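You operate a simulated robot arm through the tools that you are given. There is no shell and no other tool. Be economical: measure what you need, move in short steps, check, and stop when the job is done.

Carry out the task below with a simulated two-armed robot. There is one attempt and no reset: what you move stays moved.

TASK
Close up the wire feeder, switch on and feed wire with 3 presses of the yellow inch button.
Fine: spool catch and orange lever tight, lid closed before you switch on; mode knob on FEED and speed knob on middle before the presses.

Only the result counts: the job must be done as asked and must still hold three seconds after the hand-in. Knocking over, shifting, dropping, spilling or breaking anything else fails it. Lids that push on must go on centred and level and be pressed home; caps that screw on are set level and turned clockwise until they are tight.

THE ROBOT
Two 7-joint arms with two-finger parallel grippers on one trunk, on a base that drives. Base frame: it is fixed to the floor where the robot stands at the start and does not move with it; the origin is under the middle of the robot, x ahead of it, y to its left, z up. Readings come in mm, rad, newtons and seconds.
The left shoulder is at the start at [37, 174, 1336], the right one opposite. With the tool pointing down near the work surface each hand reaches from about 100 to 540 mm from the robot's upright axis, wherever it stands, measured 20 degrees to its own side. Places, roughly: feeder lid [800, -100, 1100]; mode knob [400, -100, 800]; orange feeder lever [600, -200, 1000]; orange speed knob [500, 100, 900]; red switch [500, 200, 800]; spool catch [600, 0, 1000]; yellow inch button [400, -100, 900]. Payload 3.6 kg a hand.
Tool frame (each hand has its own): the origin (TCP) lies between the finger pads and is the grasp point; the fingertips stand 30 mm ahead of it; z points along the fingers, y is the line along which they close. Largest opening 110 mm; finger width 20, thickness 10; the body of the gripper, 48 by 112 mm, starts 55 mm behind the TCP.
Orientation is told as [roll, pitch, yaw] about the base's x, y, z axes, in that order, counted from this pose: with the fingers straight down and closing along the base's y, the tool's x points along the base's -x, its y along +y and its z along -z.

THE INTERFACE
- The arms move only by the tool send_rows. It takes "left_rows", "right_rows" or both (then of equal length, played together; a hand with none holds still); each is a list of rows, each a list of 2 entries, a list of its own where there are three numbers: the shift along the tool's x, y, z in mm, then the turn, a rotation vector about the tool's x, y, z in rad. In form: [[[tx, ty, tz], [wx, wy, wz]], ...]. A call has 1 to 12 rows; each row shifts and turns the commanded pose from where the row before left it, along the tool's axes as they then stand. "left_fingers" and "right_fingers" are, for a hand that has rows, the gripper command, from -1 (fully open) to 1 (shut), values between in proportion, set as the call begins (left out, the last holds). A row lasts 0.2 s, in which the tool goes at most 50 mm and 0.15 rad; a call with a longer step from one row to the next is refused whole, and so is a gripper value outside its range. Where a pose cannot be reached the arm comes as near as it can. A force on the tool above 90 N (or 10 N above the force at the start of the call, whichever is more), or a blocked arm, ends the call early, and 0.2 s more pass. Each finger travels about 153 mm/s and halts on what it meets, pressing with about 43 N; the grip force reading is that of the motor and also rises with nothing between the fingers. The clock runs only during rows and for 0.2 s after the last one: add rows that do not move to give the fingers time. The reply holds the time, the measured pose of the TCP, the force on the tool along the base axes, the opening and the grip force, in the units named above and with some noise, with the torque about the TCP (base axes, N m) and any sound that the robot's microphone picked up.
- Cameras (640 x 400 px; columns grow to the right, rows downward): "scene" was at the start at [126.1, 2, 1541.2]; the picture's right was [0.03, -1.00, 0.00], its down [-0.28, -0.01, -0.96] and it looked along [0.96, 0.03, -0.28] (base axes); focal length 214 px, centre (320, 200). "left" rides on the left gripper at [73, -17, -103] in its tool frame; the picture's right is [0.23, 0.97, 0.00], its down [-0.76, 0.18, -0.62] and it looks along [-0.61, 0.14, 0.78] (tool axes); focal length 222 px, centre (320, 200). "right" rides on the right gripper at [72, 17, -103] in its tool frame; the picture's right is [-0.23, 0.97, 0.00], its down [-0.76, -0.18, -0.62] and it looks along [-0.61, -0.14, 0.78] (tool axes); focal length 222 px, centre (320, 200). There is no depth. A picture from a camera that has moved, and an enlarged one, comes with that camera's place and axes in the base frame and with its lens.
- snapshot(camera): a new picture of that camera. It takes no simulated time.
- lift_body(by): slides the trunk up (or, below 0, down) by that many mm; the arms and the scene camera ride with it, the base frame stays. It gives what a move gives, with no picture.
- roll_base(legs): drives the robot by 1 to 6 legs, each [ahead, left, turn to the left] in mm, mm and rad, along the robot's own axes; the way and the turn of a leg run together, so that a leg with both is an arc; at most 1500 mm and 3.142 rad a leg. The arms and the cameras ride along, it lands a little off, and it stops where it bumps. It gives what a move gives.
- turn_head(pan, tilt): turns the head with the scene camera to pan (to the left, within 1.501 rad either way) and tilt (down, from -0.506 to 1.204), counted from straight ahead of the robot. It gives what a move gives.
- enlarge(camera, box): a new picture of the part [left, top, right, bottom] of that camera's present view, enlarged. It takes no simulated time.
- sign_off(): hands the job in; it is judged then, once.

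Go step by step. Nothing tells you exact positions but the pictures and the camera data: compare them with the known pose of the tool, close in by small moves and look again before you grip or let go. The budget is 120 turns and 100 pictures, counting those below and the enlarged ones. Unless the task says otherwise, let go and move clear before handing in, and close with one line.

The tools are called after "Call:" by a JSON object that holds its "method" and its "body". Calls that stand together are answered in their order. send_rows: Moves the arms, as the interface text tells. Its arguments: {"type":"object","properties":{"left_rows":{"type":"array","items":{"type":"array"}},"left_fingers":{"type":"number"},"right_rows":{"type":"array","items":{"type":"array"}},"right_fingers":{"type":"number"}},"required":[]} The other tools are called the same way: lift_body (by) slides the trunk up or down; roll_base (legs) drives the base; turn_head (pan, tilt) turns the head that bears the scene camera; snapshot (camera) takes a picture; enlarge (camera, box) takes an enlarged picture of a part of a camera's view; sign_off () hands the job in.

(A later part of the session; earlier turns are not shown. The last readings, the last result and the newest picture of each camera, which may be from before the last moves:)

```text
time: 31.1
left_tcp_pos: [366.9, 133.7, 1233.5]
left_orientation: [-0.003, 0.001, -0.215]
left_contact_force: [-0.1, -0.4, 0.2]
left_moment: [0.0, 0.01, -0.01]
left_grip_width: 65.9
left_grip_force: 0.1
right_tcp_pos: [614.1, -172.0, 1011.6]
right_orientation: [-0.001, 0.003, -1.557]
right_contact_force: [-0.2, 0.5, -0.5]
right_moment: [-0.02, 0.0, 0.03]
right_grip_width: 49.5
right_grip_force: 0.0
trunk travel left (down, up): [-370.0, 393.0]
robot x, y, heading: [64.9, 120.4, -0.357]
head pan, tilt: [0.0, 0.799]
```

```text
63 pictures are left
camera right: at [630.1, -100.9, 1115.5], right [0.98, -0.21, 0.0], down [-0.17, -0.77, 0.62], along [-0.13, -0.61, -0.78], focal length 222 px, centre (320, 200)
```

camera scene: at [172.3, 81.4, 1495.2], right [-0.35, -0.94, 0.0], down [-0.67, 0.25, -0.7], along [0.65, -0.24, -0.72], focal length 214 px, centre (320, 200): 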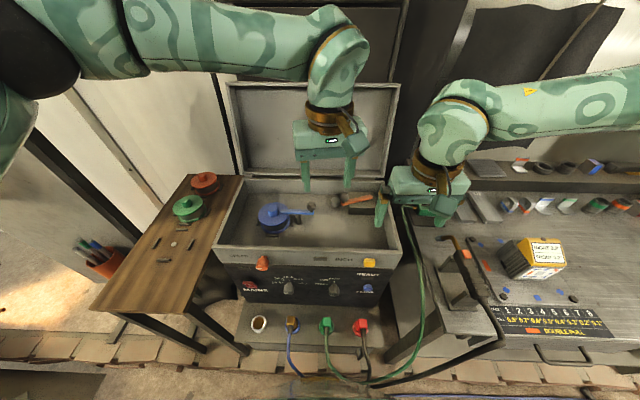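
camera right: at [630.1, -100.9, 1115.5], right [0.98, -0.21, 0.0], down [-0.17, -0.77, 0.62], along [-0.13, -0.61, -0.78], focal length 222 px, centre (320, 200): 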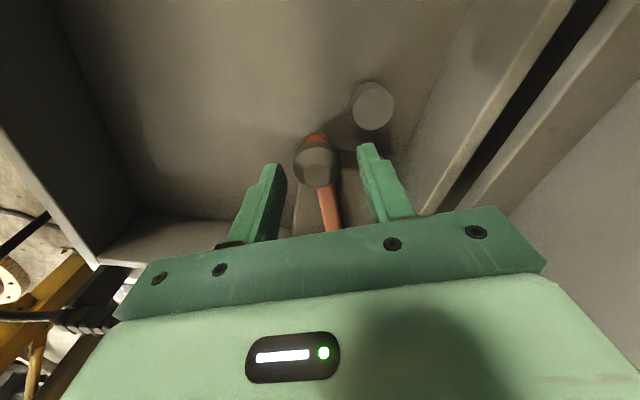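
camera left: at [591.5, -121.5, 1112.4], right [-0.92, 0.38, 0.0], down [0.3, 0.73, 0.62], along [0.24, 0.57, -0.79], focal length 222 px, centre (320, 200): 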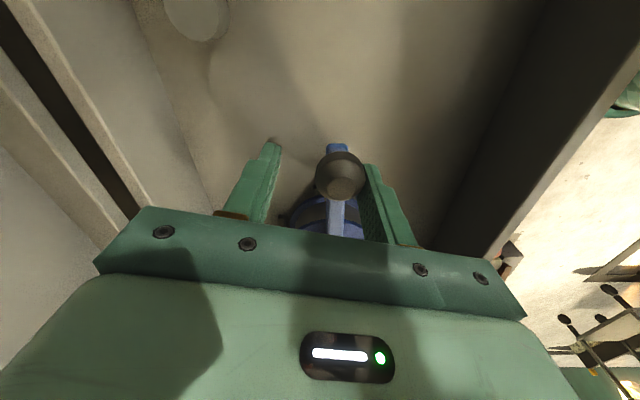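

Straddled. I'll push the knob toward the robot (counter-clockwise) and see whether it moves.

Call:
{"method": "send_rows", "body": {"right_rows": [[[0, -8, 0], [0, 0, 0]], [[0, -6, 0], [0, 0, 0]], [[0, -6, 0], [0, 0, -0.1]], [[0, -6, 0], [0, 0, -0.1]]]}}

Call:
{"method": "snapshot", "body": {"camera": "right"}}

```text
time: 32.1
left_tcp_pos: [366.2, 135.6, 1233.1]
left_orientation: [-0.002, 0.003, -0.215]
left_contact_force: [-0.6, 0.9, 0.3]
left_moment: [0.03, -0.01, -0.05]
left_grip_width: 66.0
left_grip_force: 0.0
right_tcp_pos: [588.4, -172.7, 1011.6]
right_orientation: [0.0, 0.002, -1.353]
right_contact_force: [0.7, -0.8, -0.9]
right_moment: [0.0, 0.01, 0.02]
right_grip_width: 49.5
right_grip_force: 0.2
trunk travel left (down, up): [-370.0, 393.0]
robot x, y, heading: [67.8, 123.8, -0.354]
head pan, tilt: [0.0, 0.799]
```

```text
62 pictures are left
camera right: at [588.6, -100.2, 1115.9], right [1.0, -0.01, 0.0], down [-0.01, -0.78, 0.62], along [-0.01, -0.62, -0.78], focal length 222 px, centre (320, 200)
```

right: 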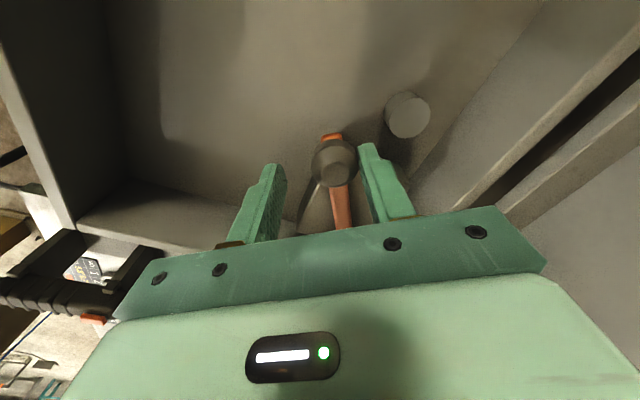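

It moves freely. I'll narrow the fingers and follow the arc.

Call:
{"method": "send_rows", "body": {"right_rows": [[[2, 6, 0], [0, 0, 0]], [[0, 0, 0], [0, 0, 0]], [[0, -8, 0], [0, 0, -0.13]], [[0, -8, 0], [0, 0, -0.13]], [[0, -8, 0], [0, 0, -0.13]], [[0, -8, 0], [0, 0, -0.13]]], "right_fingers": 0.36}}

Call:
{"method": "snapshot", "body": {"camera": "right"}}

```text
time: 33.5
left_tcp_pos: [365.9, 132.7, 1233.6]
left_orientation: [-0.001, 0.001, -0.215]
left_contact_force: [0.5, 0.8, 0.3]
left_moment: [0.0, 0.02, -0.05]
left_grip_width: 66.1
left_grip_force: 0.1
right_tcp_pos: [564.6, -181.5, 1012.2]
right_orientation: [-0.001, 0.002, -0.834]
right_contact_force: [-0.3, 0.8, 0.2]
right_moment: [0.0, -0.03, -0.02]
right_grip_width: 35.5
right_grip_force: 0.0
trunk travel left (down, up): [-370.0, 393.0]
robot x, y, heading: [65.4, 123.8, -0.358]
head pan, tilt: [0.0, 0.799]
```

```text
61 pictures are left
camera right: at [527.9, -119.1, 1115.9], right [0.87, 0.49, 0.0], down [0.38, -0.68, 0.62], along [0.3, -0.54, -0.78], focal length 222 px, centre (320, 200)
```

right: 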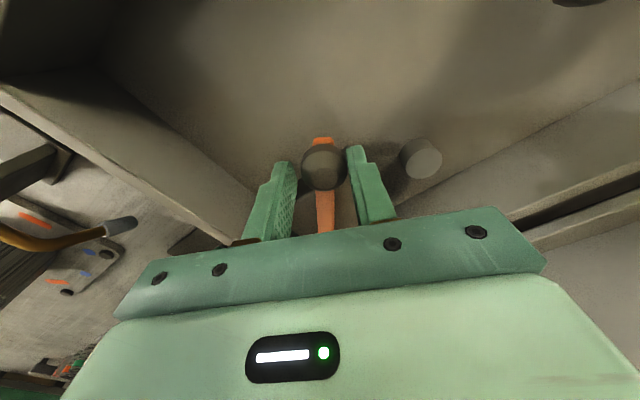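

Call:
{"method": "send_rows", "body": {"right_rows": [[[0, -8, 0], [0, 0, -0.13]], [[0, -8, 0], [0, 0, -0.13]], [[0, -8, 0], [0, 0, -0.13]], [[0, -8, 0], [0, 0, -0.13]], [[0, 0, 0], [0, 0, 0]]]}}

Call:
{"method": "snapshot", "body": {"camera": "right"}}

Call:
{"method": "enlarge", "body": {"camera": "scene", "box": [230, 110, 430, 235]}}

```text
time: 34.7
left_tcp_pos: [366.7, 134.4, 1233.8]
left_orientation: [-0.002, 0.002, -0.215]
left_contact_force: [-1.1, -0.4, 0.6]
left_moment: [-0.01, -0.01, -0.01]
left_grip_width: 66.0
left_grip_force: 0.0
right_tcp_pos: [545.2, -207.4, 1010.8]
right_orientation: [0.0, 0.002, -0.313]
right_contact_force: [0.0, -0.1, 0.7]
right_moment: [-0.02, 0.01, 0.01]
right_grip_width: 35.2
right_grip_force: 0.0
trunk travel left (down, up): [-370.0, 393.0]
robot x, y, heading: [65.6, 122.3, -0.353]
head pan, tilt: [0.0, 0.799]
```

```text
60 pictures are left
camera right: at [481.6, -170.9, 1115.5], right [0.52, 0.86, 0.0], down [0.67, -0.41, 0.62], along [0.53, -0.32, -0.78], focal length 222 px, centre (320, 200)
```

right: 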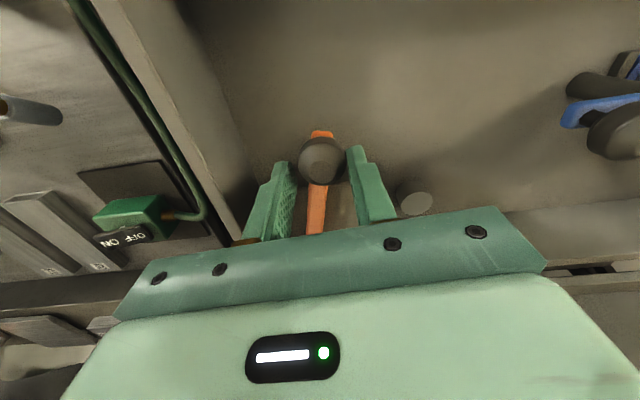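

```text
3.20 times, centred on (330, 172) of scene
camera zoom: at [192.6, 74.0, 1414.4], right [-0.35, -0.94, 0.0], down [-0.67, 0.25, -0.7], along [0.65, -0.24, -0.72], focal length 686 px, centre (288, 288)
```

zoom: 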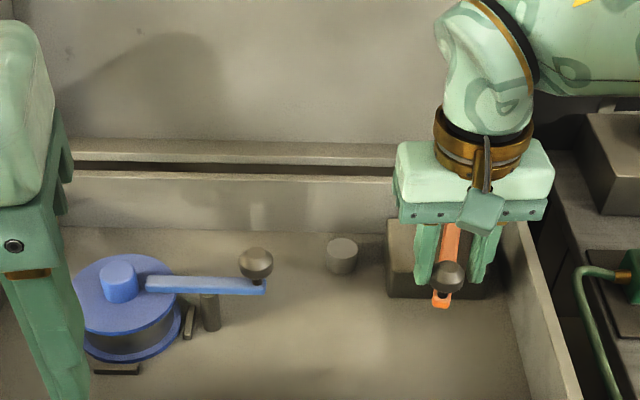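

No stop yet; I'll continue in smaller steps and watch the force.

Call:
{"method": "send_rows", "body": {"right_rows": [[[0, -7, 0], [0, 0, -0.11]], [[0, -7, 0], [0, 0, -0.11]], [[0, -6, 0], [0, 0, -0.05]], [[0, 0, 0], [0, 0, 0]]]}}

Call:
{"method": "snapshot", "body": {"camera": "right"}}

```text
time: 35.7
left_tcp_pos: [366.4, 132.9, 1233.3]
left_orientation: [0.0, 0.0, -0.215]
left_contact_force: [0.1, 0.3, -0.7]
left_moment: [0.02, 0.01, 0.0]
left_grip_width: 66.3
left_grip_force: 0.0
right_tcp_pos: [542.8, -218.0, 1012.1]
right_orientation: [0.002, 0.002, -0.151]
right_contact_force: [0.2, 0.4, -0.3]
right_moment: [-0.05, 0.02, -0.01]
right_grip_width: 35.0
right_grip_force: 0.1
right hand out of reach, approached as far as the arm can: row 2, 3
trunk travel left (down, up): [-370.0, 393.0]
robot x, y, heading: [66.0, 121.9, -0.354]
head pan, tilt: [0.0, 0.799]
```

```text
58 pictures are left
camera right: at [473.2, -191.9, 1115.6], right [0.37, 0.93, 0.0], down [0.73, -0.29, 0.62], along [0.58, -0.23, -0.78], focal length 222 px, centre (320, 200)
```

right: 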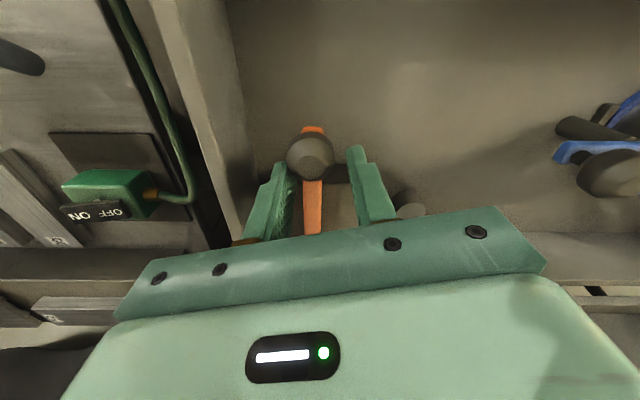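

Call:
{"method": "enlarge", "body": {"camera": "scene", "box": [330, 150, 426, 210]}}

```text
6.67 times, centred on (378, 180) of scene
camera zoom: at [192.4, 73.8, 1414.5], right [-0.35, -0.94, 0.0], down [-0.67, 0.25, -0.7], along [0.65, -0.24, -0.72], focal length 1430 px, centre (-67, 333)
```

zoom: 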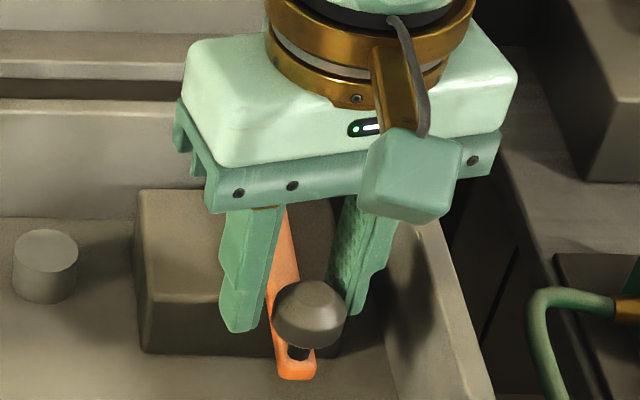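

The bar now seems nearly square to the box. I'll push further without turning the wrist, to feel for the stop.

Call:
{"method": "send_rows", "body": {"right_rows": [[[0, -4, 0], [0, 0, 0.1]], [[0, -6, 0], [0, 0, 0.1]], [[0, -6, 0], [0, 0, 0]], [[0, -5, 0], [0, 0, 0]], [[0, 0, 0], [0, 0, 0]]]}}

Call:
{"method": "enlarge", "body": {"camera": "scene", "box": [330, 150, 426, 210]}}

```text
time: 36.9
left_tcp_pos: [367.1, 137.7, 1232.7]
left_orientation: [-0.003, 0.002, -0.213]
left_contact_force: [-0.3, 0.4, 0.0]
left_moment: [-0.01, 0.0, -0.02]
left_grip_width: 66.0
left_grip_force: 0.0
right_tcp_pos: [538.7, -233.1, 1010.5]
right_orientation: [0.001, 0.004, -0.295]
right_contact_force: [3.7, 27.0, -9.0]
right_moment: [0.32, -0.04, -0.18]
right_grip_width: 48.9
right_grip_force: 13.6
trunk travel left (down, up): [-370.0, 393.0]
robot x, y, heading: [67.4, 123.7, -0.354]
head pan, tilt: [0.0, 0.799]
```

```text
6.67 times, centred on (378, 180) of scene
camera zoom: at [194.0, 78.0, 1414.3], right [-0.35, -0.94, 0.0], down [-0.67, 0.25, -0.7], along [0.65, -0.24, -0.72], focal length 1430 px, centre (-67, 333)
```

zoom: 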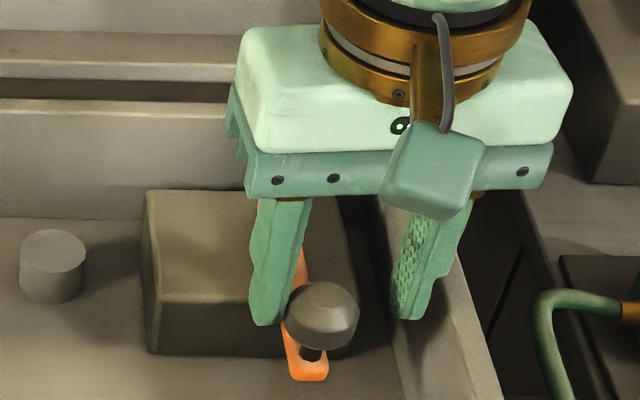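

The stop is reached (27 N at the knob). Release, raise the right hand and inspect the result and the lid.

Call:
{"method": "send_rows", "body": {"right_rows": [[[0, 10, 0], [0, 0, 0]], [[0, 0, -40], [0, 0, 0]], [[0, 0, -40], [0, 0, 0]], [[0, -5, -40], [0, 0, 0]], [[30, -15, -30], [0, 0, 0]], [[40, -15, 0], [0, 0, 0]], [[40, -15, 0], [0, 0, 0]], [[40, -15, 0], [0, 0, 0]]], "right_fingers": 0.1}}

Call:
{"method": "turn_head", "body": {"pan": 0, "tilt": 0.45}}

Call:
{"method": "snapshot", "body": {"camera": "scene"}}

```text
time: 38.7
left_tcp_pos: [364.8, 133.8, 1234.6]
left_orientation: [-0.001, 0.0, -0.215]
left_contact_force: [0.2, 0.7, 0.5]
left_moment: [0.0, -0.01, 0.01]
left_grip_width: 65.9
left_grip_force: 0.0
right_tcp_pos: [376.5, -246.6, 1161.6]
right_orientation: [0.001, 0.0, -0.302]
right_contact_force: [-0.9, 0.3, -0.2]
right_moment: [0.01, -0.05, 0.0]
right_grip_width: 49.7
right_grip_force: 0.2
trunk travel left (down, up): [-370.0, 393.0]
robot x, y, heading: [70.5, 116.5, -0.356]
head pan, tilt: [0.0, 0.799]
```

```text
time: 39.5
left_tcp_pos: [366.2, 135.1, 1233.6]
left_orientation: [-0.002, 0.002, -0.215]
left_contact_force: [-0.6, 0.4, 0.0]
left_moment: [0.02, 0.02, -0.02]
left_grip_width: 66.0
left_grip_force: 0.1
right_tcp_pos: [378.2, -245.8, 1160.4]
right_orientation: [0.001, 0.002, -0.303]
right_contact_force: [0.4, 0.5, -0.8]
right_moment: [-0.01, 0.0, 0.0]
right_grip_width: 49.5
right_grip_force: 0.0
trunk travel left (down, up): [-370.0, 393.0]
robot x, y, heading: [63.7, 125.2, -0.356]
head pan, tilt: [0.0, 0.45]
```

```text
55 pictures are left
camera scene: at [202.7, 69.8, 1444.8], right [-0.35, -0.94, 0.0], down [-0.41, 0.15, -0.9], along [0.84, -0.31, -0.44], focal length 214 px, centre (320, 200)
```

scene: 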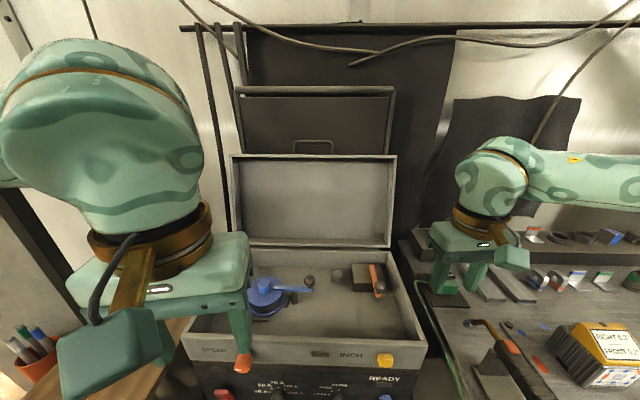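

Call:
{"method": "enlarge", "body": {"camera": "scene", "box": [220, 140, 412, 260]}}

Call:
{"method": "enlarge", "body": {"camera": "scene", "box": [240, 245, 400, 345]}}

```text
3.33 times, centred on (316, 200) of scene
camera zoom: at [202.7, 69.8, 1444.8], right [-0.35, -0.94, 0.0], down [-0.41, 0.15, -0.9], along [0.84, -0.31, -0.44], focal length 715 px, centre (333, 200)
```

zoom: 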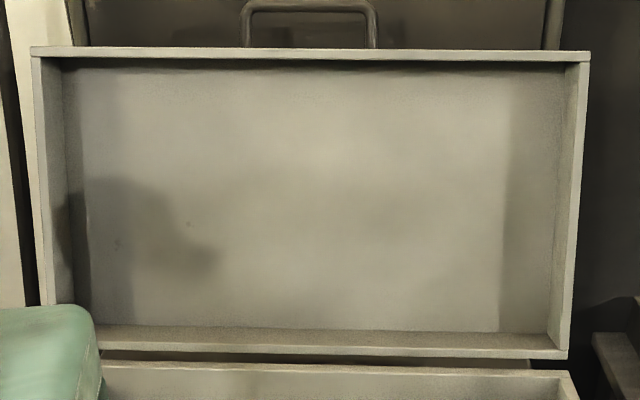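

```text
4.00 times, centred on (320, 295) of scene
camera zoom: at [202.7, 69.8, 1444.8], right [-0.35, -0.94, 0.0], down [-0.41, 0.15, -0.9], along [0.84, -0.31, -0.44], focal length 858 px, centre (320, -180)
```

zoom: 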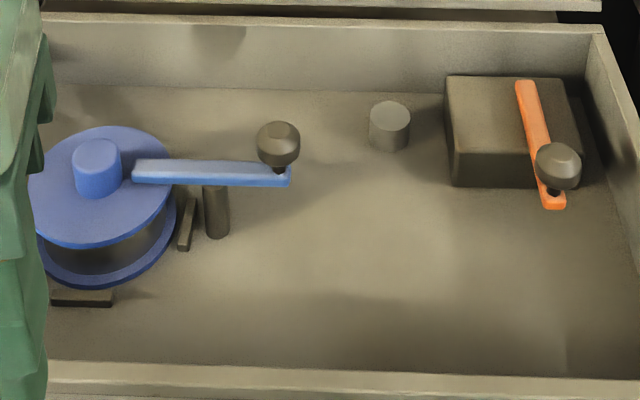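

Both levers are at their stops. The lid leans back about 16°: its right wall's front edge runs from (660,-351,993) up to (738,-385,1277). My plan is to grip the right side wall with the right hand held horizontally and pull it forward along the arc. First I'll turn the hand horizontal.

Call:
{"method": "send_rows", "body": {"right_rows": [[[-32, 1, 0], [0, 0, 0.025]], [[-32, 1, 0], [0, 0, 0.025]], [[-32, 1, 0], [0, 0, 0.025]], [[-32, 1, 0], [0, 0, 0.025]]], "right_fingers": -0.1}}

Call:
{"method": "send_rows", "body": {"right_rows": [[[0, 0, 0], [0, -0.143, 0]], [[0, 0, 0], [0, -0.143, 0]], [[0, 0, 0], [0, -0.143, 0]], [[0, 0, 0], [0, -0.143, 0]], [[0, 0, 0], [0, -0.143, 0]], [[0, 0, 0], [0, -0.143, 0]], [[0, 0, 0], [0, -0.143, 0]], [[0, 0, 0], [0, -0.143, 0]], [[0, 0, 0], [0, -0.143, 0]], [[0, 0, 0], [0, -0.143, 0]], [[0, 0, 0], [0, -0.143, 0]]]}}

Call:
{"method": "snapshot", "body": {"camera": "right"}}

Call:
{"method": "snapshot", "body": {"camera": "scene"}}

```text
time: 40.5
left_tcp_pos: [367.6, 134.8, 1233.2]
left_orientation: [-0.001, 0.005, -0.215]
left_contact_force: [0.6, 0.6, -0.2]
left_moment: [-0.02, 0.04, -0.02]
left_grip_width: 66.0
left_grip_force: 0.1
right_tcp_pos: [501.7, -283.7, 1160.9]
right_orientation: [0.001, 0.002, -0.4]
right_contact_force: [1.1, -0.3, -0.4]
right_moment: [0.0, 0.01, -0.01]
right_grip_width: 60.7
right_grip_force: 0.0
trunk travel left (down, up): [-370.0, 393.0]
robot x, y, heading: [67.8, 122.1, -0.358]
head pan, tilt: [0.0, 0.45]
```

```text
time: 42.9
left_tcp_pos: [364.2, 135.8, 1234.7]
left_orientation: [-0.003, 0.001, -0.213]
left_contact_force: [-0.4, 0.3, 0.8]
left_moment: [-0.06, -0.01, 0.01]
left_grip_width: 65.8
left_grip_force: 0.1
right_tcp_pos: [517.9, -281.4, 1291.1]
right_orientation: [-0.072, -1.309, -0.317]
right_contact_force: [0.2, 0.4, 0.2]
right_moment: [-0.01, 0.04, 0.03]
right_grip_width: 60.3
right_grip_force: 0.1
right hand out of reach, approached as far as the arm can: row 8, 9, 10, 11
trunk travel left (down, up): [-370.0, 393.0]
robot x, y, heading: [67.9, 120.9, -0.36]
head pan, tilt: [0.0, 0.45]
```

```text
52 pictures are left
camera right: at [413.4, -224.7, 1248.5], right [0.42, 0.88, 0.2], down [-0.43, 0.0, 0.9], along [0.8, -0.47, 0.39], focal length 222 px, centre (320, 200)
```

right: 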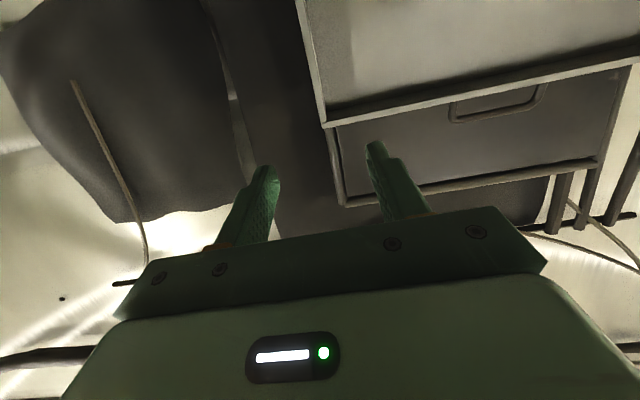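

```text
51 pictures are left
camera scene: at [202.1, 71.5, 1445.0], right [-0.35, -0.94, 0.0], down [-0.41, 0.15, -0.9], along [0.84, -0.31, -0.43], focal length 214 px, centre (320, 200)
```

scene: 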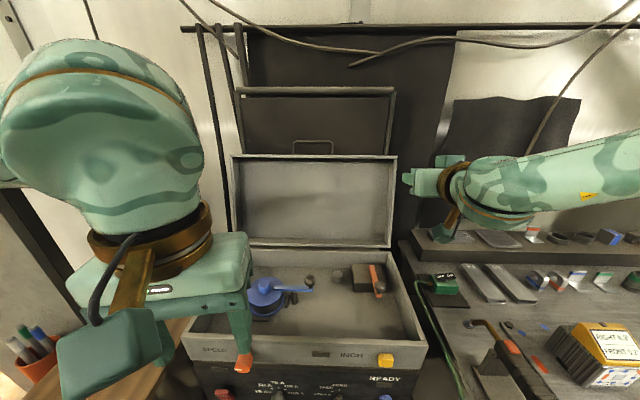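

The pitch stopped at -1.31, which happens to match the lid's tilt. I'll keep that angle and move toward the pre-grasp point at the right wall.

Call:
{"method": "send_rows", "body": {"right_rows": [[[17, -3, 32], [0, 0, 0]], [[17, -3, 32], [0, 0, 0]], [[17, -3, 32], [0, 0, 0]], [[17, -3, 32], [0, 0, 0]], [[17, -3, 32], [0, 0, 0]]]}}

Call:
{"method": "snapshot", "body": {"camera": "right"}}

Call:
{"method": "snapshot", "body": {"camera": "scene"}}

```text
time: 44.1
left_tcp_pos: [365.5, 133.3, 1234.2]
left_orientation: [-0.001, 0.0, -0.214]
left_contact_force: [0.1, 0.1, 0.7]
left_moment: [0.01, 0.01, 0.0]
left_grip_width: 66.2
left_grip_force: 0.1
right_tcp_pos: [533.1, -289.3, 1272.5]
right_orientation: [-0.086, -1.277, -0.308]
right_contact_force: [0.0, -0.3, -0.7]
right_moment: [0.03, -0.01, 0.0]
right_grip_width: 60.4
right_grip_force: 0.1
right hand out of reach, approached as far as the arm can: row 1, 2, 3, 4, 5
trunk travel left (down, up): [-370.0, 393.0]
robot x, y, heading: [63.5, 125.7, -0.354]
head pan, tilt: [0.0, 0.45]
```

```text
50 pictures are left
camera right: at [427.8, -231.4, 1232.9], right [0.43, 0.88, 0.19], down [-0.41, 0.0, 0.91], along [0.8, -0.47, 0.36], focal length 222 px, centre (320, 200)
```

right: 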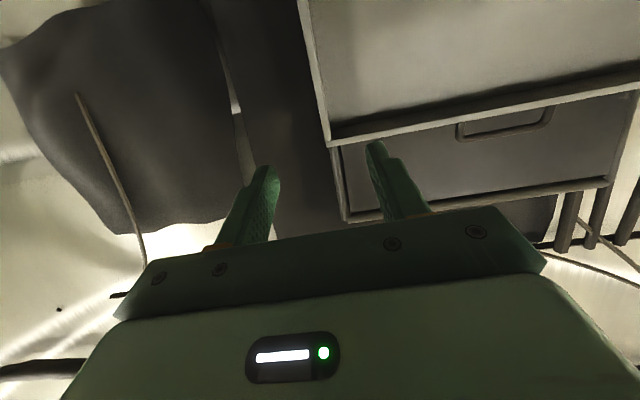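

```text
49 pictures are left
camera scene: at [202.6, 69.9, 1444.9], right [-0.35, -0.94, 0.0], down [-0.41, 0.15, -0.9], along [0.84, -0.31, -0.44], focal length 214 px, centre (320, 200)
```

scene: 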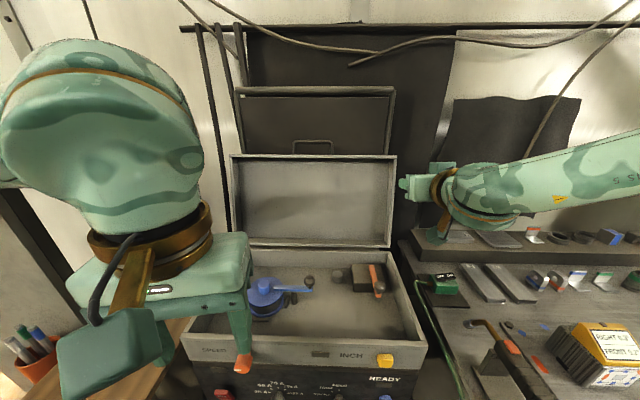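

The wrist can't bend that far here; pitch about -1.0 worked earlier, so I'll ease back to it and see where the hand settles.

Call:
{"method": "send_rows", "body": {"right_rows": [[[0, 0, 0], [0, 0.14, 0]], [[0, 0, 0], [0, 0.14, 0]]]}}

```text
time: 44.7
left_tcp_pos: [366.9, 134.1, 1233.7]
left_orientation: [-0.001, 0.003, -0.215]
left_contact_force: [0.6, 0.5, -0.3]
left_moment: [0.01, 0.03, -0.03]
left_grip_width: 66.0
left_grip_force: 0.1
right_tcp_pos: [532.5, -289.4, 1272.8]
right_orientation: [-0.034, -1.025, -0.354]
right_contact_force: [-0.5, -0.7, 0.9]
right_moment: [0.02, -0.03, 0.01]
right_grip_width: 60.3
right_grip_force: 0.1
trunk travel left (down, up): [-370.0, 393.0]
robot x, y, heading: [67.0, 121.1, -0.355]
head pan, tilt: [0.0, 0.45]
```

Call:
{"method": "send_rows", "body": {"right_rows": [[[12.3, -2, 39], [0.039, 0, 0.024]], [[12.3, -2, 39], [0, 0, 0]], [[12.3, -2, 39], [0, 0, 0]], [[12.3, -2, 39], [0, 0, 0]]]}}

Call:
{"method": "snapshot", "body": {"camera": "right"}}

Call:
{"method": "enlarge", "body": {"camera": "scene", "box": [340, 140, 500, 240]}}

```text
time: 45.7
left_tcp_pos: [366.5, 133.8, 1232.6]
left_orientation: [-0.002, 0.003, -0.214]
left_contact_force: [-1.1, 0.0, 0.0]
left_moment: [-0.02, 0.05, 0.0]
left_grip_width: 66.0
left_grip_force: 0.0
right_tcp_pos: [629.2, -344.1, 1148.2]
right_orientation: [-0.033, -1.029, -0.403]
right_contact_force: [1.3, -0.5, 0.5]
right_moment: [0.0, -0.02, 0.0]
right_grip_width: 60.8
right_grip_force: 0.0
trunk travel left (down, up): [-370.0, 393.0]
robot x, y, heading: [65.9, 120.7, -0.358]
head pan, tilt: [0.0, 0.45]
```

```text
48 pictures are left
camera right: at [521.2, -277.3, 1140.9], right [0.51, 0.84, 0.18], down [-0.19, -0.09, 0.98], along [0.84, -0.54, 0.12], focal length 222 px, centre (320, 200)
```

right: 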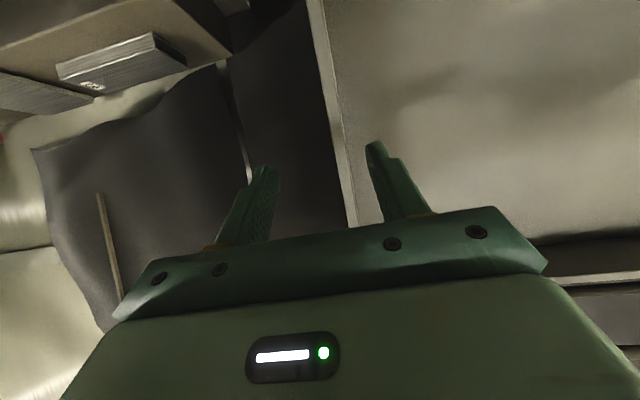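

```text
4.00 times, centred on (420, 190) of scene
camera zoom: at [204.2, 69.2, 1444.7], right [-0.35, -0.94, 0.0], down [-0.41, 0.15, -0.9], along [0.84, -0.31, -0.44], focal length 858 px, centre (-80, 240)
```

zoom: 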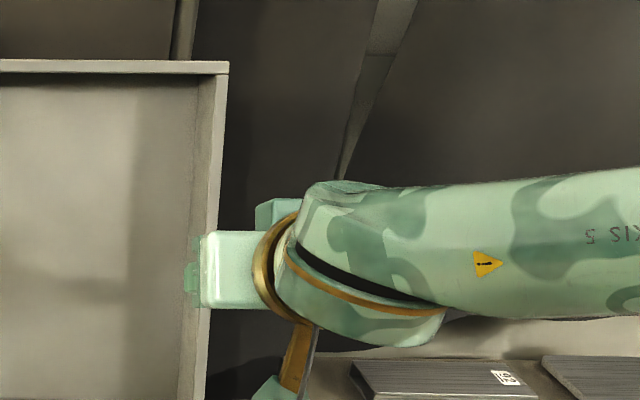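

The wall lies between the fingers' lines. I'll advance 70 mm so that the fingers straddle it.

Call:
{"method": "send_rows", "body": {"right_rows": [[[-12, 2.5, 20], [0, 0, 0]], [[-12, 2.5, 20], [0, 0, 0]], [[-12, 2, 20], [0, 0, 0]]]}}

Call:
{"method": "snapshot", "body": {"camera": "right"}}

```text
time: 46.5
left_tcp_pos: [366.6, 134.2, 1233.3]
left_orientation: [-0.002, 0.004, -0.215]
left_contact_force: [-0.2, -0.9, 0.2]
left_moment: [0.03, 0.0, -0.01]
left_grip_width: 65.8
left_grip_force: 0.1
right_tcp_pos: [695.6, -365.2, 1149.1]
right_orientation: [-0.034, -1.027, -0.398]
right_contact_force: [-0.5, -0.9, -0.6]
right_moment: [0.01, -0.02, 0.0]
right_grip_width: 60.4
right_grip_force: 0.0
trunk travel left (down, up): [-370.0, 393.0]
robot x, y, heading: [64.6, 118.9, -0.358]
head pan, tilt: [0.0, 0.45]
```

```text
46 pictures are left
camera right: at [586.8, -299.8, 1141.3], right [0.51, 0.84, 0.18], down [-0.19, -0.09, 0.98], along [0.84, -0.54, 0.12], focal length 222 px, centre (320, 200)
```

right: 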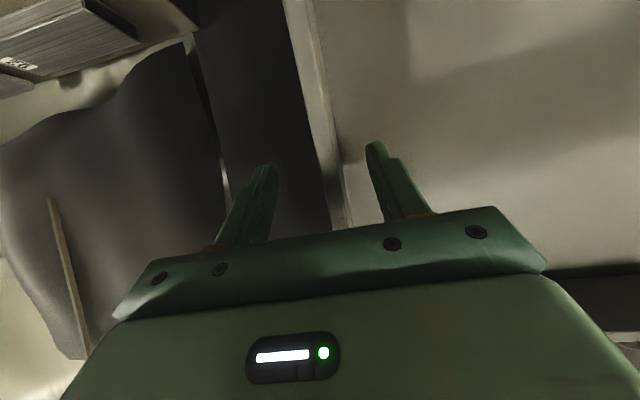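

Wall is between the fingers; closing the grip.

Call:
{"method": "send_rows", "body": {"right_rows": [[[0, 0, 0], [0, 0, 0]], [[0, 0, 0], [0, 0, 0]], [[0, 0, 0], [0, 0, 0]]], "right_fingers": 0.95}}

Call:
{"method": "snapshot", "body": {"camera": "right"}}

```text
time: 47.3
left_tcp_pos: [368.1, 139.4, 1233.2]
left_orientation: [-0.006, 0.004, -0.213]
left_contact_force: [-0.1, -1.0, -0.5]
left_moment: [0.02, 0.01, -0.01]
left_grip_width: 66.1
left_grip_force: 0.0
right_tcp_pos: [697.0, -358.1, 1149.4]
right_orientation: [-0.036, -1.024, -0.392]
right_contact_force: [9.5, 23.1, -4.8]
right_moment: [1.17, -0.76, 1.48]
right_grip_width: 10.9
right_grip_force: 44.8
trunk travel left (down, up): [-370.0, 393.0]
robot x, y, heading: [66.1, 123.6, -0.355]
head pan, tilt: [0.0, 0.45]
```

```text
45 pictures are left
camera right: at [588.9, -293.1, 1141.7], right [0.51, 0.84, 0.18], down [-0.19, -0.09, 0.98], along [0.84, -0.53, 0.12], focal length 222 px, centre (320, 200)
```

right: 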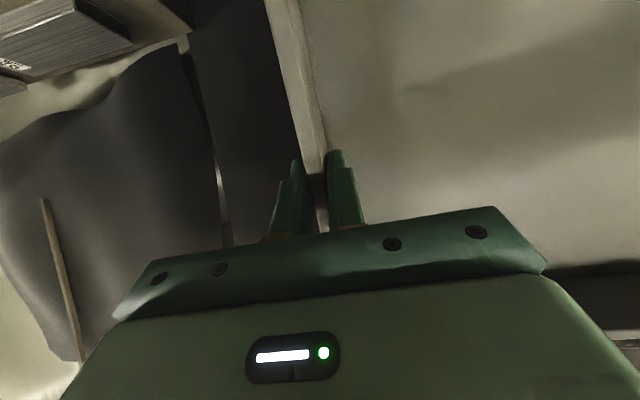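

Gripped the wall (11 mm). I'll pull the first half of the arc about the hinge.

Call:
{"method": "send_rows", "body": {"right_rows": [[[0, 5, 0], [0, 0, 0]], [[4.8, 0, -12.2], [0, 0, 0]], [[5.8, 0, -11.9], [0, 0, 0]], [[6.7, 0, -11.3], [0, 0, 0]], [[7.6, 0, -10.9], [0, 0, 0]], [[8.5, 0, -10.2], [0, 0, 0]]]}}

Call:
{"method": "snapshot", "body": {"camera": "scene"}}

```text
time: 48.7
left_tcp_pos: [364.0, 135.7, 1233.7]
left_orientation: [0.0, 0.0, -0.216]
left_contact_force: [-0.4, 0.7, 0.6]
left_moment: [-0.02, 0.02, -0.02]
left_grip_width: 66.0
left_grip_force: 0.1
right_tcp_pos: [635.2, -331.7, 1154.2]
right_orientation: [-0.035, -1.033, -0.402]
right_contact_force: [11.0, 0.2, 24.8]
right_moment: [0.4, -1.75, 1.32]
right_grip_width: 10.9
right_grip_force: 45.3
trunk travel left (down, up): [-370.0, 393.0]
robot x, y, heading: [65.1, 119.5, -0.357]
head pan, tilt: [0.0, 0.45]
```

```text
44 pictures are left
camera scene: at [201.7, 71.7, 1445.3], right [-0.35, -0.94, 0.0], down [-0.41, 0.15, -0.9], along [0.84, -0.32, -0.43], focal length 214 px, centre (320, 200)
```

scene: 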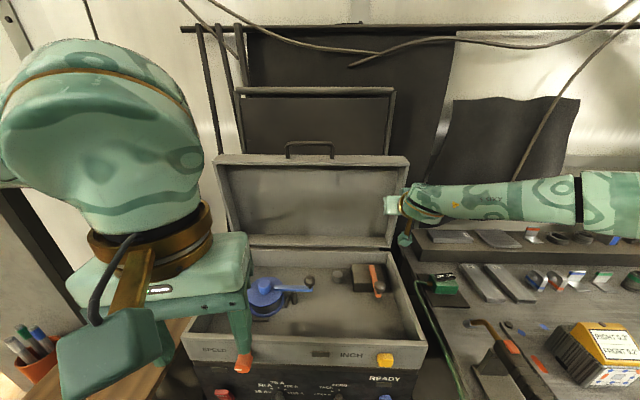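

The lid is past vertical and following. I'll continue the arc.

Call:
{"method": "send_rows", "body": {"right_rows": [[[7, 0, -10.5], [0, 0, 0]], [[8.5, 0, -10], [0, 0, 0]], [[10.5, 0, -7.9], [0, 0, 0]], [[11.2, 0, -7.1], [0, 0, 0]], [[11.5, 0, -6.1], [0, 0, 0]]]}}

Call:
{"method": "snapshot", "body": {"camera": "scene"}}

Call:
{"method": "snapshot", "body": {"camera": "right"}}

```text
time: 49.9
left_tcp_pos: [364.0, 133.9, 1235.5]
left_orientation: [-0.001, 0.0, -0.214]
left_contact_force: [0.0, 0.7, -0.8]
left_moment: [-0.04, -0.01, 0.0]
left_grip_width: 65.9
left_grip_force: 0.1
right_tcp_pos: [578.7, -309.0, 1132.0]
right_orientation: [-0.033, -1.03, -0.406]
right_contact_force: [-1.8, -6.3, 23.5]
right_moment: [0.25, -1.74, 0.92]
right_grip_width: 11.0
right_grip_force: 44.8
trunk travel left (down, up): [-370.0, 393.0]
robot x, y, heading: [64.7, 125.2, -0.354]
head pan, tilt: [0.0, 0.45]
```

```text
43 pictures are left
camera scene: at [200.0, 70.5, 1445.3], right [-0.35, -0.94, 0.0], down [-0.41, 0.15, -0.9], along [0.84, -0.31, -0.43], focal length 214 px, centre (320, 200)
```

scene: 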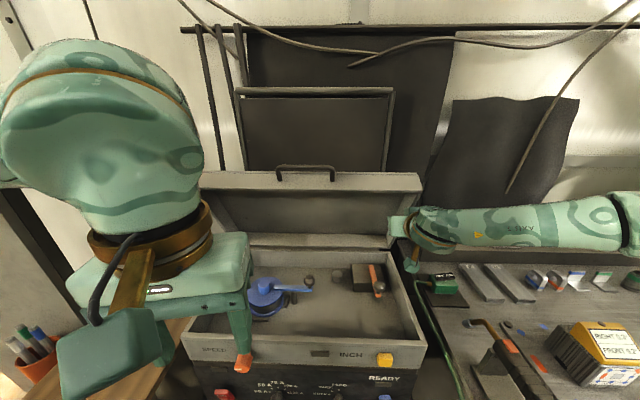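

```text
42 pictures are left
camera right: at [470.7, -242.6, 1123.5], right [0.52, 0.84, 0.18], down [-0.2, -0.09, 0.98], along [0.83, -0.54, 0.12], focal length 222 px, centre (320, 200)
```

right: 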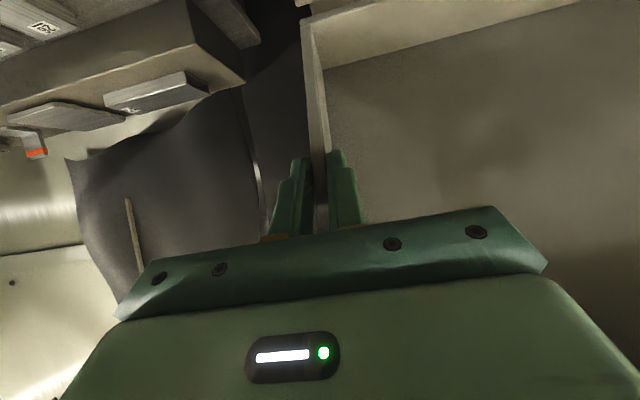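

The lid is now about 28° forward of vertical. To avoid dropping it, I'll bring the left hand (fingers closed, pitched) in under the lid's front edge as a support before the right lets go.

Call:
{"method": "send_rows", "body": {"left_rows": [[[-41, -6, 0], [0, 0, 0.047]], [[-41, -6, 0], [0, 0, 0.047]], [[-41, -6, 0], [0, 0, 0.047]], [[-41, -6, 0], [0, 0, 0.047]], [[0, 0, 0], [0, -0.145, 0]], [[0, 0, 0], [0, -0.145, 0]], [[0, 0, 0], [0, -0.145, 0]], [[0, 0, 0], [0, -0.145, 0]], [[0, 0, 0], [0, -0.145, 0]], [[0, 0, 0], [0, -0.145, 0]], [[0, 0, 0], [0, -0.145, 0]]], "left_fingers": 1.0}}

Call:
{"method": "snapshot", "body": {"camera": "scene"}}

Call:
{"method": "snapshot", "body": {"camera": "left"}}

```text
time: 52.3
left_tcp_pos: [513.0, 66.3, 1234.1]
left_orientation: [-0.004, -1.019, -0.4]
left_contact_force: [0.2, 0.2, 0.3]
left_moment: [-0.02, -0.01, 0.0]
left_grip_width: 0.0
left_grip_force: 38.1
right_tcp_pos: [577.6, -309.0, 1131.4]
right_orientation: [-0.031, -1.029, -0.404]
right_contact_force: [-8.2, -6.8, 19.8]
right_moment: [0.78, -0.89, 0.86]
right_grip_width: 10.7
right_grip_force: 44.6
trunk travel left (down, up): [-370.0, 393.0]
robot x, y, heading: [62.4, 118.3, -0.357]
head pan, tilt: [0.0, 0.45]
```

```text
41 pictures are left
camera scene: at [199.2, 70.1, 1445.3], right [-0.35, -0.94, 0.0], down [-0.41, 0.15, -0.9], along [0.84, -0.31, -0.43], focal length 214 px, centre (320, 200)
```

scene: 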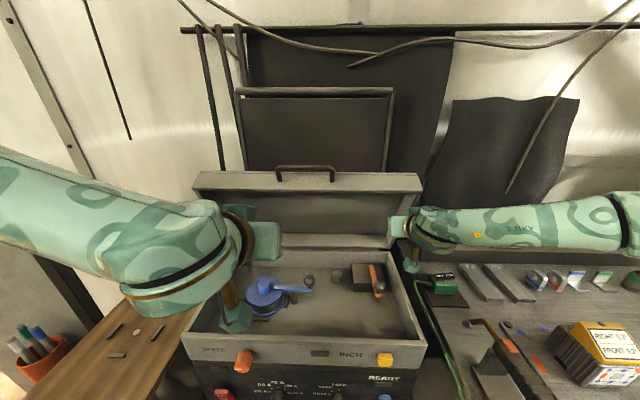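

```text
40 pictures are left
camera left: at [391.6, 99.6, 1226.3], right [0.27, 0.94, -0.19], down [-0.05, 0.22, 0.98], along [0.96, -0.26, 0.11], focal length 222 px, centre (320, 200)
```

left: 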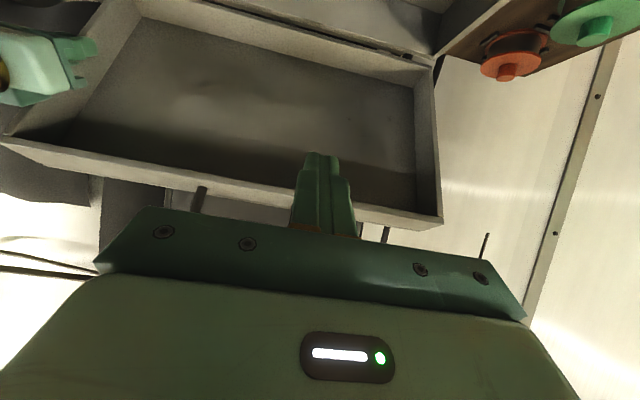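

Call:
{"method": "send_rows", "body": {"left_rows": [[[-25, 0, 37.5], [0, 0, 0]], [[-25, 0, 37.5], [0, 0, 0]], [[-24, 0, 36], [0, 0, 0]]]}}

Call:
{"method": "snapshot", "body": {"camera": "left"}}

Call:
{"method": "enlarge", "body": {"camera": "scene", "box": [180, 140, 372, 260]}}

```text
time: 53.1
left_tcp_pos: [636.4, 13.2, 1238.8]
left_orientation: [0.001, -1.018, -0.402]
left_contact_force: [0.0, -1.0, -0.3]
left_moment: [0.04, 0.0, 0.0]
left_grip_width: 0.0
left_grip_force: 37.7
right_tcp_pos: [578.3, -308.3, 1130.1]
right_orientation: [-0.03, -1.031, -0.405]
right_contact_force: [-8.7, -6.3, 19.4]
right_moment: [0.92, -0.51, 0.93]
right_grip_width: 10.6
right_grip_force: 44.7
trunk travel left (down, up): [-370.0, 393.0]
robot x, y, heading: [69.0, 119.4, -0.357]
head pan, tilt: [0.0, 0.45]
```

```text
39 pictures are left
camera left: at [514.4, 48.3, 1231.8], right [0.27, 0.94, -0.19], down [-0.05, 0.21, 0.98], along [0.96, -0.25, 0.1], focal length 222 px, centre (320, 200)
```

left: 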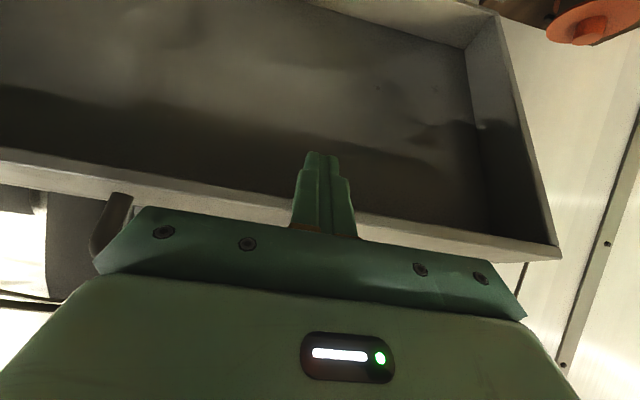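

```text
3.33 times, centred on (276, 200) of scene
camera zoom: at [199.2, 70.0, 1445.3], right [-0.35, -0.94, 0.0], down [-0.41, 0.15, -0.9], along [0.84, -0.31, -0.43], focal length 715 px, centre (467, 200)
```

zoom: 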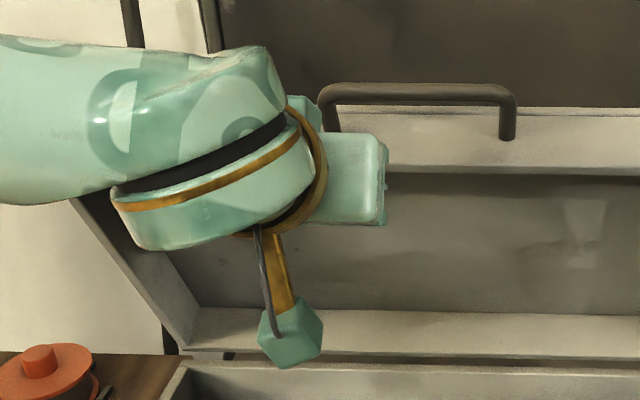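

The left fingers are about 15 mm under the lid edge. I'll move them a little deeper and higher, then open the right hand.

Call:
{"method": "send_rows", "body": {"left_rows": [[[-8, 0, 16], [0, 0, 0]], [[0, 0, 0], [0, 0, 0]]]}}

Call:
{"method": "send_rows", "body": {"right_rows": [[[0, 0, 0], [0, 0, 0]], [[0, 0, 0], [0, 0, 0]]], "right_fingers": 0.2}}

Call:
{"method": "snapshot", "body": {"camera": "scene"}}

Call:
{"method": "snapshot", "body": {"camera": "right"}}

```text
time: 53.7
left_tcp_pos: [652.8, 6.2, 1236.5]
left_orientation: [0.001, -1.013, -0.402]
left_contact_force: [-5.0, 1.6, -5.6]
left_moment: [-0.1, -0.04, 0.09]
left_grip_width: 0.0
left_grip_force: 37.6
right_tcp_pos: [578.4, -308.8, 1131.9]
right_orientation: [-0.031, -1.029, -0.405]
right_contact_force: [-5.6, -7.8, 21.2]
right_moment: [1.22, 0.54, 0.91]
right_grip_width: 10.9
right_grip_force: 45.2
trunk travel left (down, up): [-370.0, 393.0]
robot x, y, heading: [68.3, 117.8, -0.356]
head pan, tilt: [0.0, 0.45]
```

```text
time: 54.3
left_tcp_pos: [655.2, 5.3, 1236.3]
left_orientation: [-0.004, -1.013, -0.399]
left_contact_force: [0.0, 0.3, -0.2]
left_moment: [-0.05, 0.0, -0.01]
left_grip_width: 0.1
left_grip_force: 37.5
right_tcp_pos: [580.8, -307.9, 1128.9]
right_orientation: [-0.033, -1.023, -0.402]
right_contact_force: [-0.6, 0.5, -0.4]
right_moment: [-0.01, 0.02, -0.02]
right_grip_width: 43.7
right_grip_force: 0.0
trunk travel left (down, up): [-370.0, 393.0]
robot x, y, heading: [67.9, 120.7, -0.356]
head pan, tilt: [0.0, 0.45]
```

```text
37 pictures are left
camera scene: at [202.9, 69.8, 1444.8], right [-0.35, -0.94, 0.0], down [-0.41, 0.15, -0.9], along [0.84, -0.31, -0.44], focal length 214 px, centre (320, 200)
```

scene: 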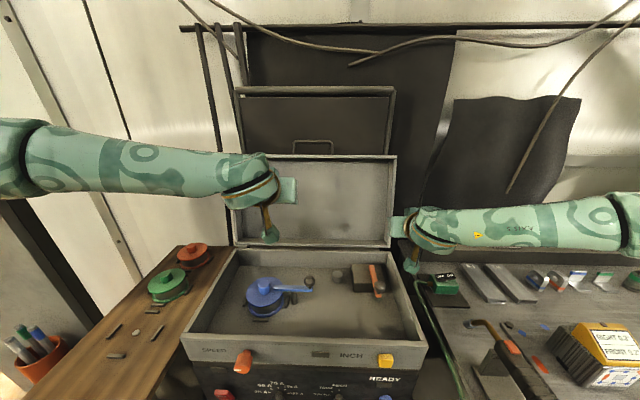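

```text
36 pictures are left
camera right: at [473.0, -242.6, 1121.5], right [0.51, 0.84, 0.18], down [-0.19, -0.09, 0.98], along [0.84, -0.54, 0.12], focal length 222 px, centre (320, 200)
```

right: 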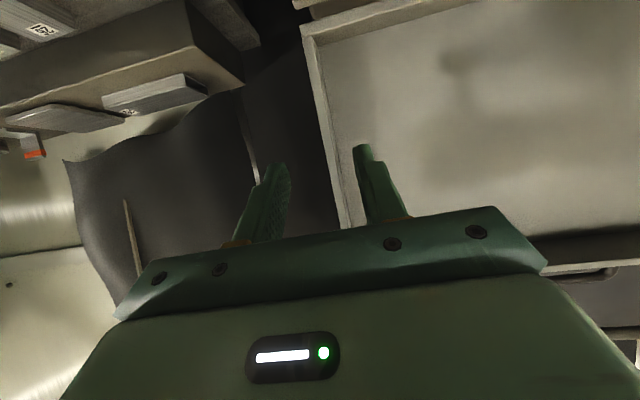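

The lid is sprung and returned to open when released — so it must be driven closed and pressed. I'll raise the left hand above the lid's sweep, re-grip the wall with the right, pull again, then hook the lid's back edge with the left and push it down.

Call:
{"method": "send_rows", "body": {"left_rows": [[[-31, 20, -16], [0, 0, 0]], [[-31, 20, -16], [0, 0, 0]], [[-32, 20, -15], [0, 0, 0]], [[0, 0, 0], [0, 0.1, 0]], [[0, 0, 0], [0, 0.1, 0]]]}}

Call:
{"method": "send_rows", "body": {"right_rows": [[[-21, 0, 24.5], [0, 0, 0]], [[-21, 0, 24.5], [0, 0, 0]], [[-21, 0, 24.5], [0, 0, 0]], [[-21, 0, 24.5], [0, 0, 0]]], "right_fingers": 0.0}}

Call:
{"method": "snapshot", "body": {"camera": "right"}}

```text
time: 55.5
left_tcp_pos: [688.3, 57.0, 1340.8]
left_orientation: [-0.001, -0.81, -0.399]
left_contact_force: [-0.3, 0.0, -0.1]
left_moment: [-0.01, 0.0, 0.02]
left_grip_width: 0.0
left_grip_force: 38.1
right_tcp_pos: [580.7, -309.0, 1129.6]
right_orientation: [-0.033, -1.026, -0.402]
right_contact_force: [-0.6, -0.1, -0.3]
right_moment: [0.02, 0.01, 0.0]
right_grip_width: 44.1
right_grip_force: 0.0
trunk travel left (down, up): [-370.0, 393.0]
robot x, y, heading: [64.2, 121.9, -0.355]
head pan, tilt: [0.0, 0.45]
```

```text
time: 56.5
left_tcp_pos: [689.3, 57.4, 1339.6]
left_orientation: [-0.004, -0.813, -0.399]
left_contact_force: [1.1, 1.0, 0.5]
left_moment: [0.02, 0.02, -0.06]
left_grip_width: 0.0
left_grip_force: 37.5
right_tcp_pos: [698.4, -362.1, 1151.0]
right_orientation: [-0.033, -1.028, -0.402]
right_contact_force: [1.0, -0.1, -0.3]
right_moment: [0.03, 0.03, 0.02]
right_grip_width: 55.0
right_grip_force: 0.0
trunk travel left (down, up): [-370.0, 393.0]
robot x, y, heading: [68.2, 122.3, -0.356]
head pan, tilt: [0.0, 0.45]
```

```text
35 pictures are left
camera right: at [590.8, -295.4, 1142.8], right [0.51, 0.84, 0.18], down [-0.19, -0.09, 0.98], along [0.84, -0.54, 0.12], focal length 222 px, centre (320, 200)
```

right: 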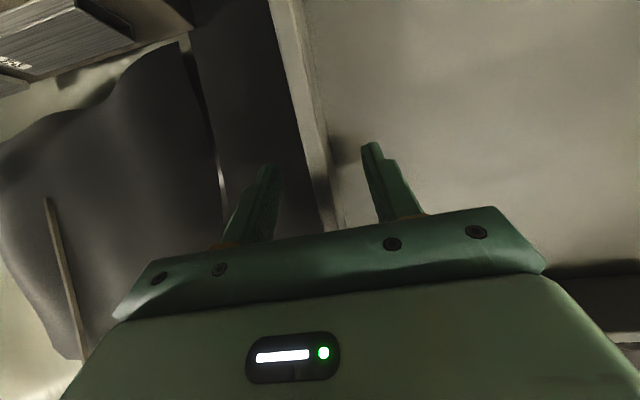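

Call:
{"method": "send_rows", "body": {"right_rows": [[[0, 3, 0], [0, 0, 0]], [[0, 0, 0], [0, 0, 0]], [[0, 0, 0], [0, 0, 0]]], "right_fingers": 1.0}}

Call:
{"method": "send_rows", "body": {"right_rows": [[[4.8, 2, -12.2], [0, 0, 0]], [[5.8, 0, -11.9], [0, 0, 0]], [[6.7, 0, -11.3], [0, 0, 0]], [[7.6, 0, -10.9], [0, 0, 0]], [[8, 0, -10.2], [0, 0, 0]], [[8.5, 0, -9.6], [0, 0, 0]], [[9.5, 0, -8.9], [0, 0, 0]], [[10.5, 0, -7.9], [0, 0, 0]], [[11.2, 0, -7.1], [0, 0, 0]], [[11.5, 0, -6.1], [0, 0, 0]]]}}

Call:
{"method": "snapshot", "body": {"camera": "scene"}}

Call:
{"method": "snapshot", "body": {"camera": "left"}}

```text
time: 57.3
left_tcp_pos: [687.6, 56.1, 1339.5]
left_orientation: [-0.002, -0.813, -0.399]
left_contact_force: [-0.3, 0.1, -0.6]
left_moment: [-0.03, -0.02, 0.01]
left_grip_width: 0.0
left_grip_force: 37.6
right_tcp_pos: [698.9, -357.3, 1150.8]
right_orientation: [-0.033, -1.026, -0.405]
right_contact_force: [-3.2, -0.5, -0.2]
right_moment: [1.08, -0.49, 1.28]
right_grip_width: 10.8
right_grip_force: 45.1
trunk travel left (down, up): [-370.0, 393.0]
robot x, y, heading: [66.0, 120.0, -0.359]
head pan, tilt: [0.0, 0.45]
```

```text
time: 59.5
left_tcp_pos: [683.3, 53.7, 1342.9]
left_orientation: [0.002, -0.818, -0.404]
left_contact_force: [-0.3, -0.1, 1.1]
left_moment: [-0.01, -0.01, -0.02]
left_grip_width: 0.0
left_grip_force: 36.8
right_tcp_pos: [580.4, -308.7, 1131.1]
right_orientation: [-0.026, -1.031, -0.415]
right_contact_force: [-11.4, -25.0, 28.1]
right_moment: [0.0, -1.41, 0.55]
right_grip_width: 10.7
right_grip_force: 45.1
trunk travel left (down, up): [-370.0, 393.0]
robot x, y, heading: [66.4, 116.5, -0.356]
head pan, tilt: [0.0, 0.45]
```

```text
34 pictures are left
camera scene: at [197.7, 66.8, 1445.4], right [-0.35, -0.94, 0.0], down [-0.4, 0.15, -0.9], along [0.84, -0.31, -0.43], focal length 214 px, centre (320, 200)
```

scene: 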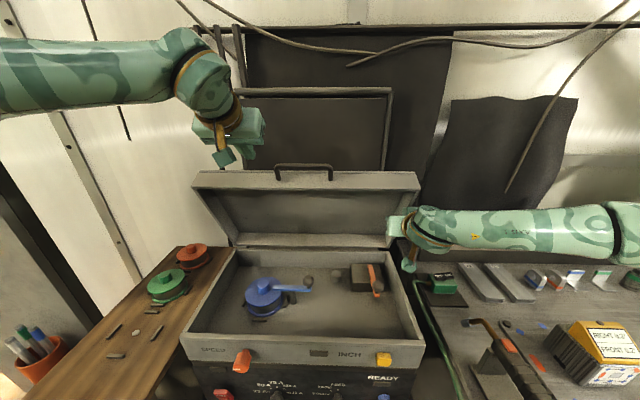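

```text
33 pictures are left
camera left: at [562.4, 88.1, 1359.7], right [0.24, 0.96, -0.16], down [0.13, 0.14, 0.98], along [0.96, -0.26, -0.09], focal length 222 px, centre (320, 200)
```

left: 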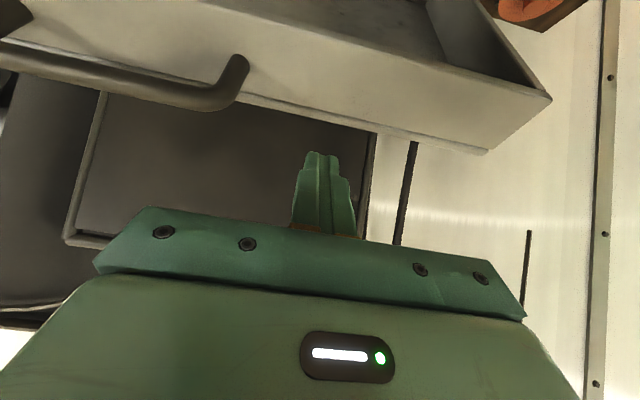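

The lid's back corner is near n=-90, z=1278, just below the left fingertips. I'll lower the left hand over it to hook, and pull until contact.

Call:
{"method": "send_rows", "body": {"left_rows": [[[-6, 0, 38], [0, 0, 0]], [[-6, 0, 38], [0, 0, 0]], [[9, 0, -2], [0, 0, 0]], [[9, 0, -2], [0, 0, 0]]]}}

Call:
{"method": "snapshot", "body": {"camera": "left"}}

```text
time: 60.5
left_tcp_pos: [727.2, 35.3, 1289.3]
left_orientation: [0.005, -0.819, -0.405]
left_contact_force: [6.9, -2.1, 2.9]
left_moment: [-0.07, 0.02, 0.1]
left_grip_width: 0.1
left_grip_force: 37.8
right_tcp_pos: [577.8, -308.3, 1129.9]
right_orientation: [-0.024, -1.03, -0.414]
right_contact_force: [-25.6, -24.7, 23.4]
right_moment: [-0.05, -1.5, 0.38]
right_grip_width: 11.0
right_grip_force: 45.0
trunk travel left (down, up): [-370.0, 393.0]
robot x, y, heading: [67.1, 120.9, -0.355]
head pan, tilt: [0.0, 0.45]
```

```text
32 pictures are left
camera left: at [606.1, 69.5, 1306.4], right [0.24, 0.96, -0.16], down [0.13, 0.14, 0.98], along [0.96, -0.26, -0.09], focal length 222 px, centre (320, 200)
```

left: 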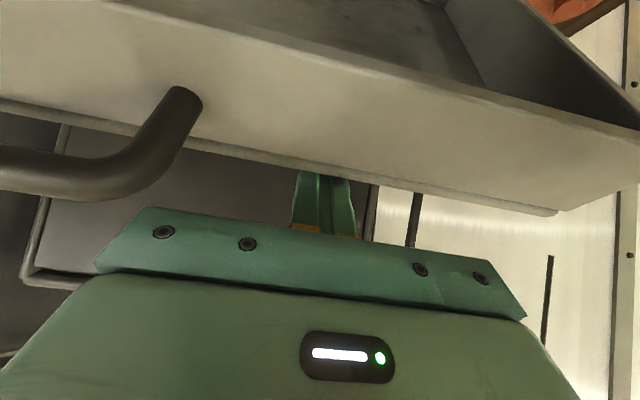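

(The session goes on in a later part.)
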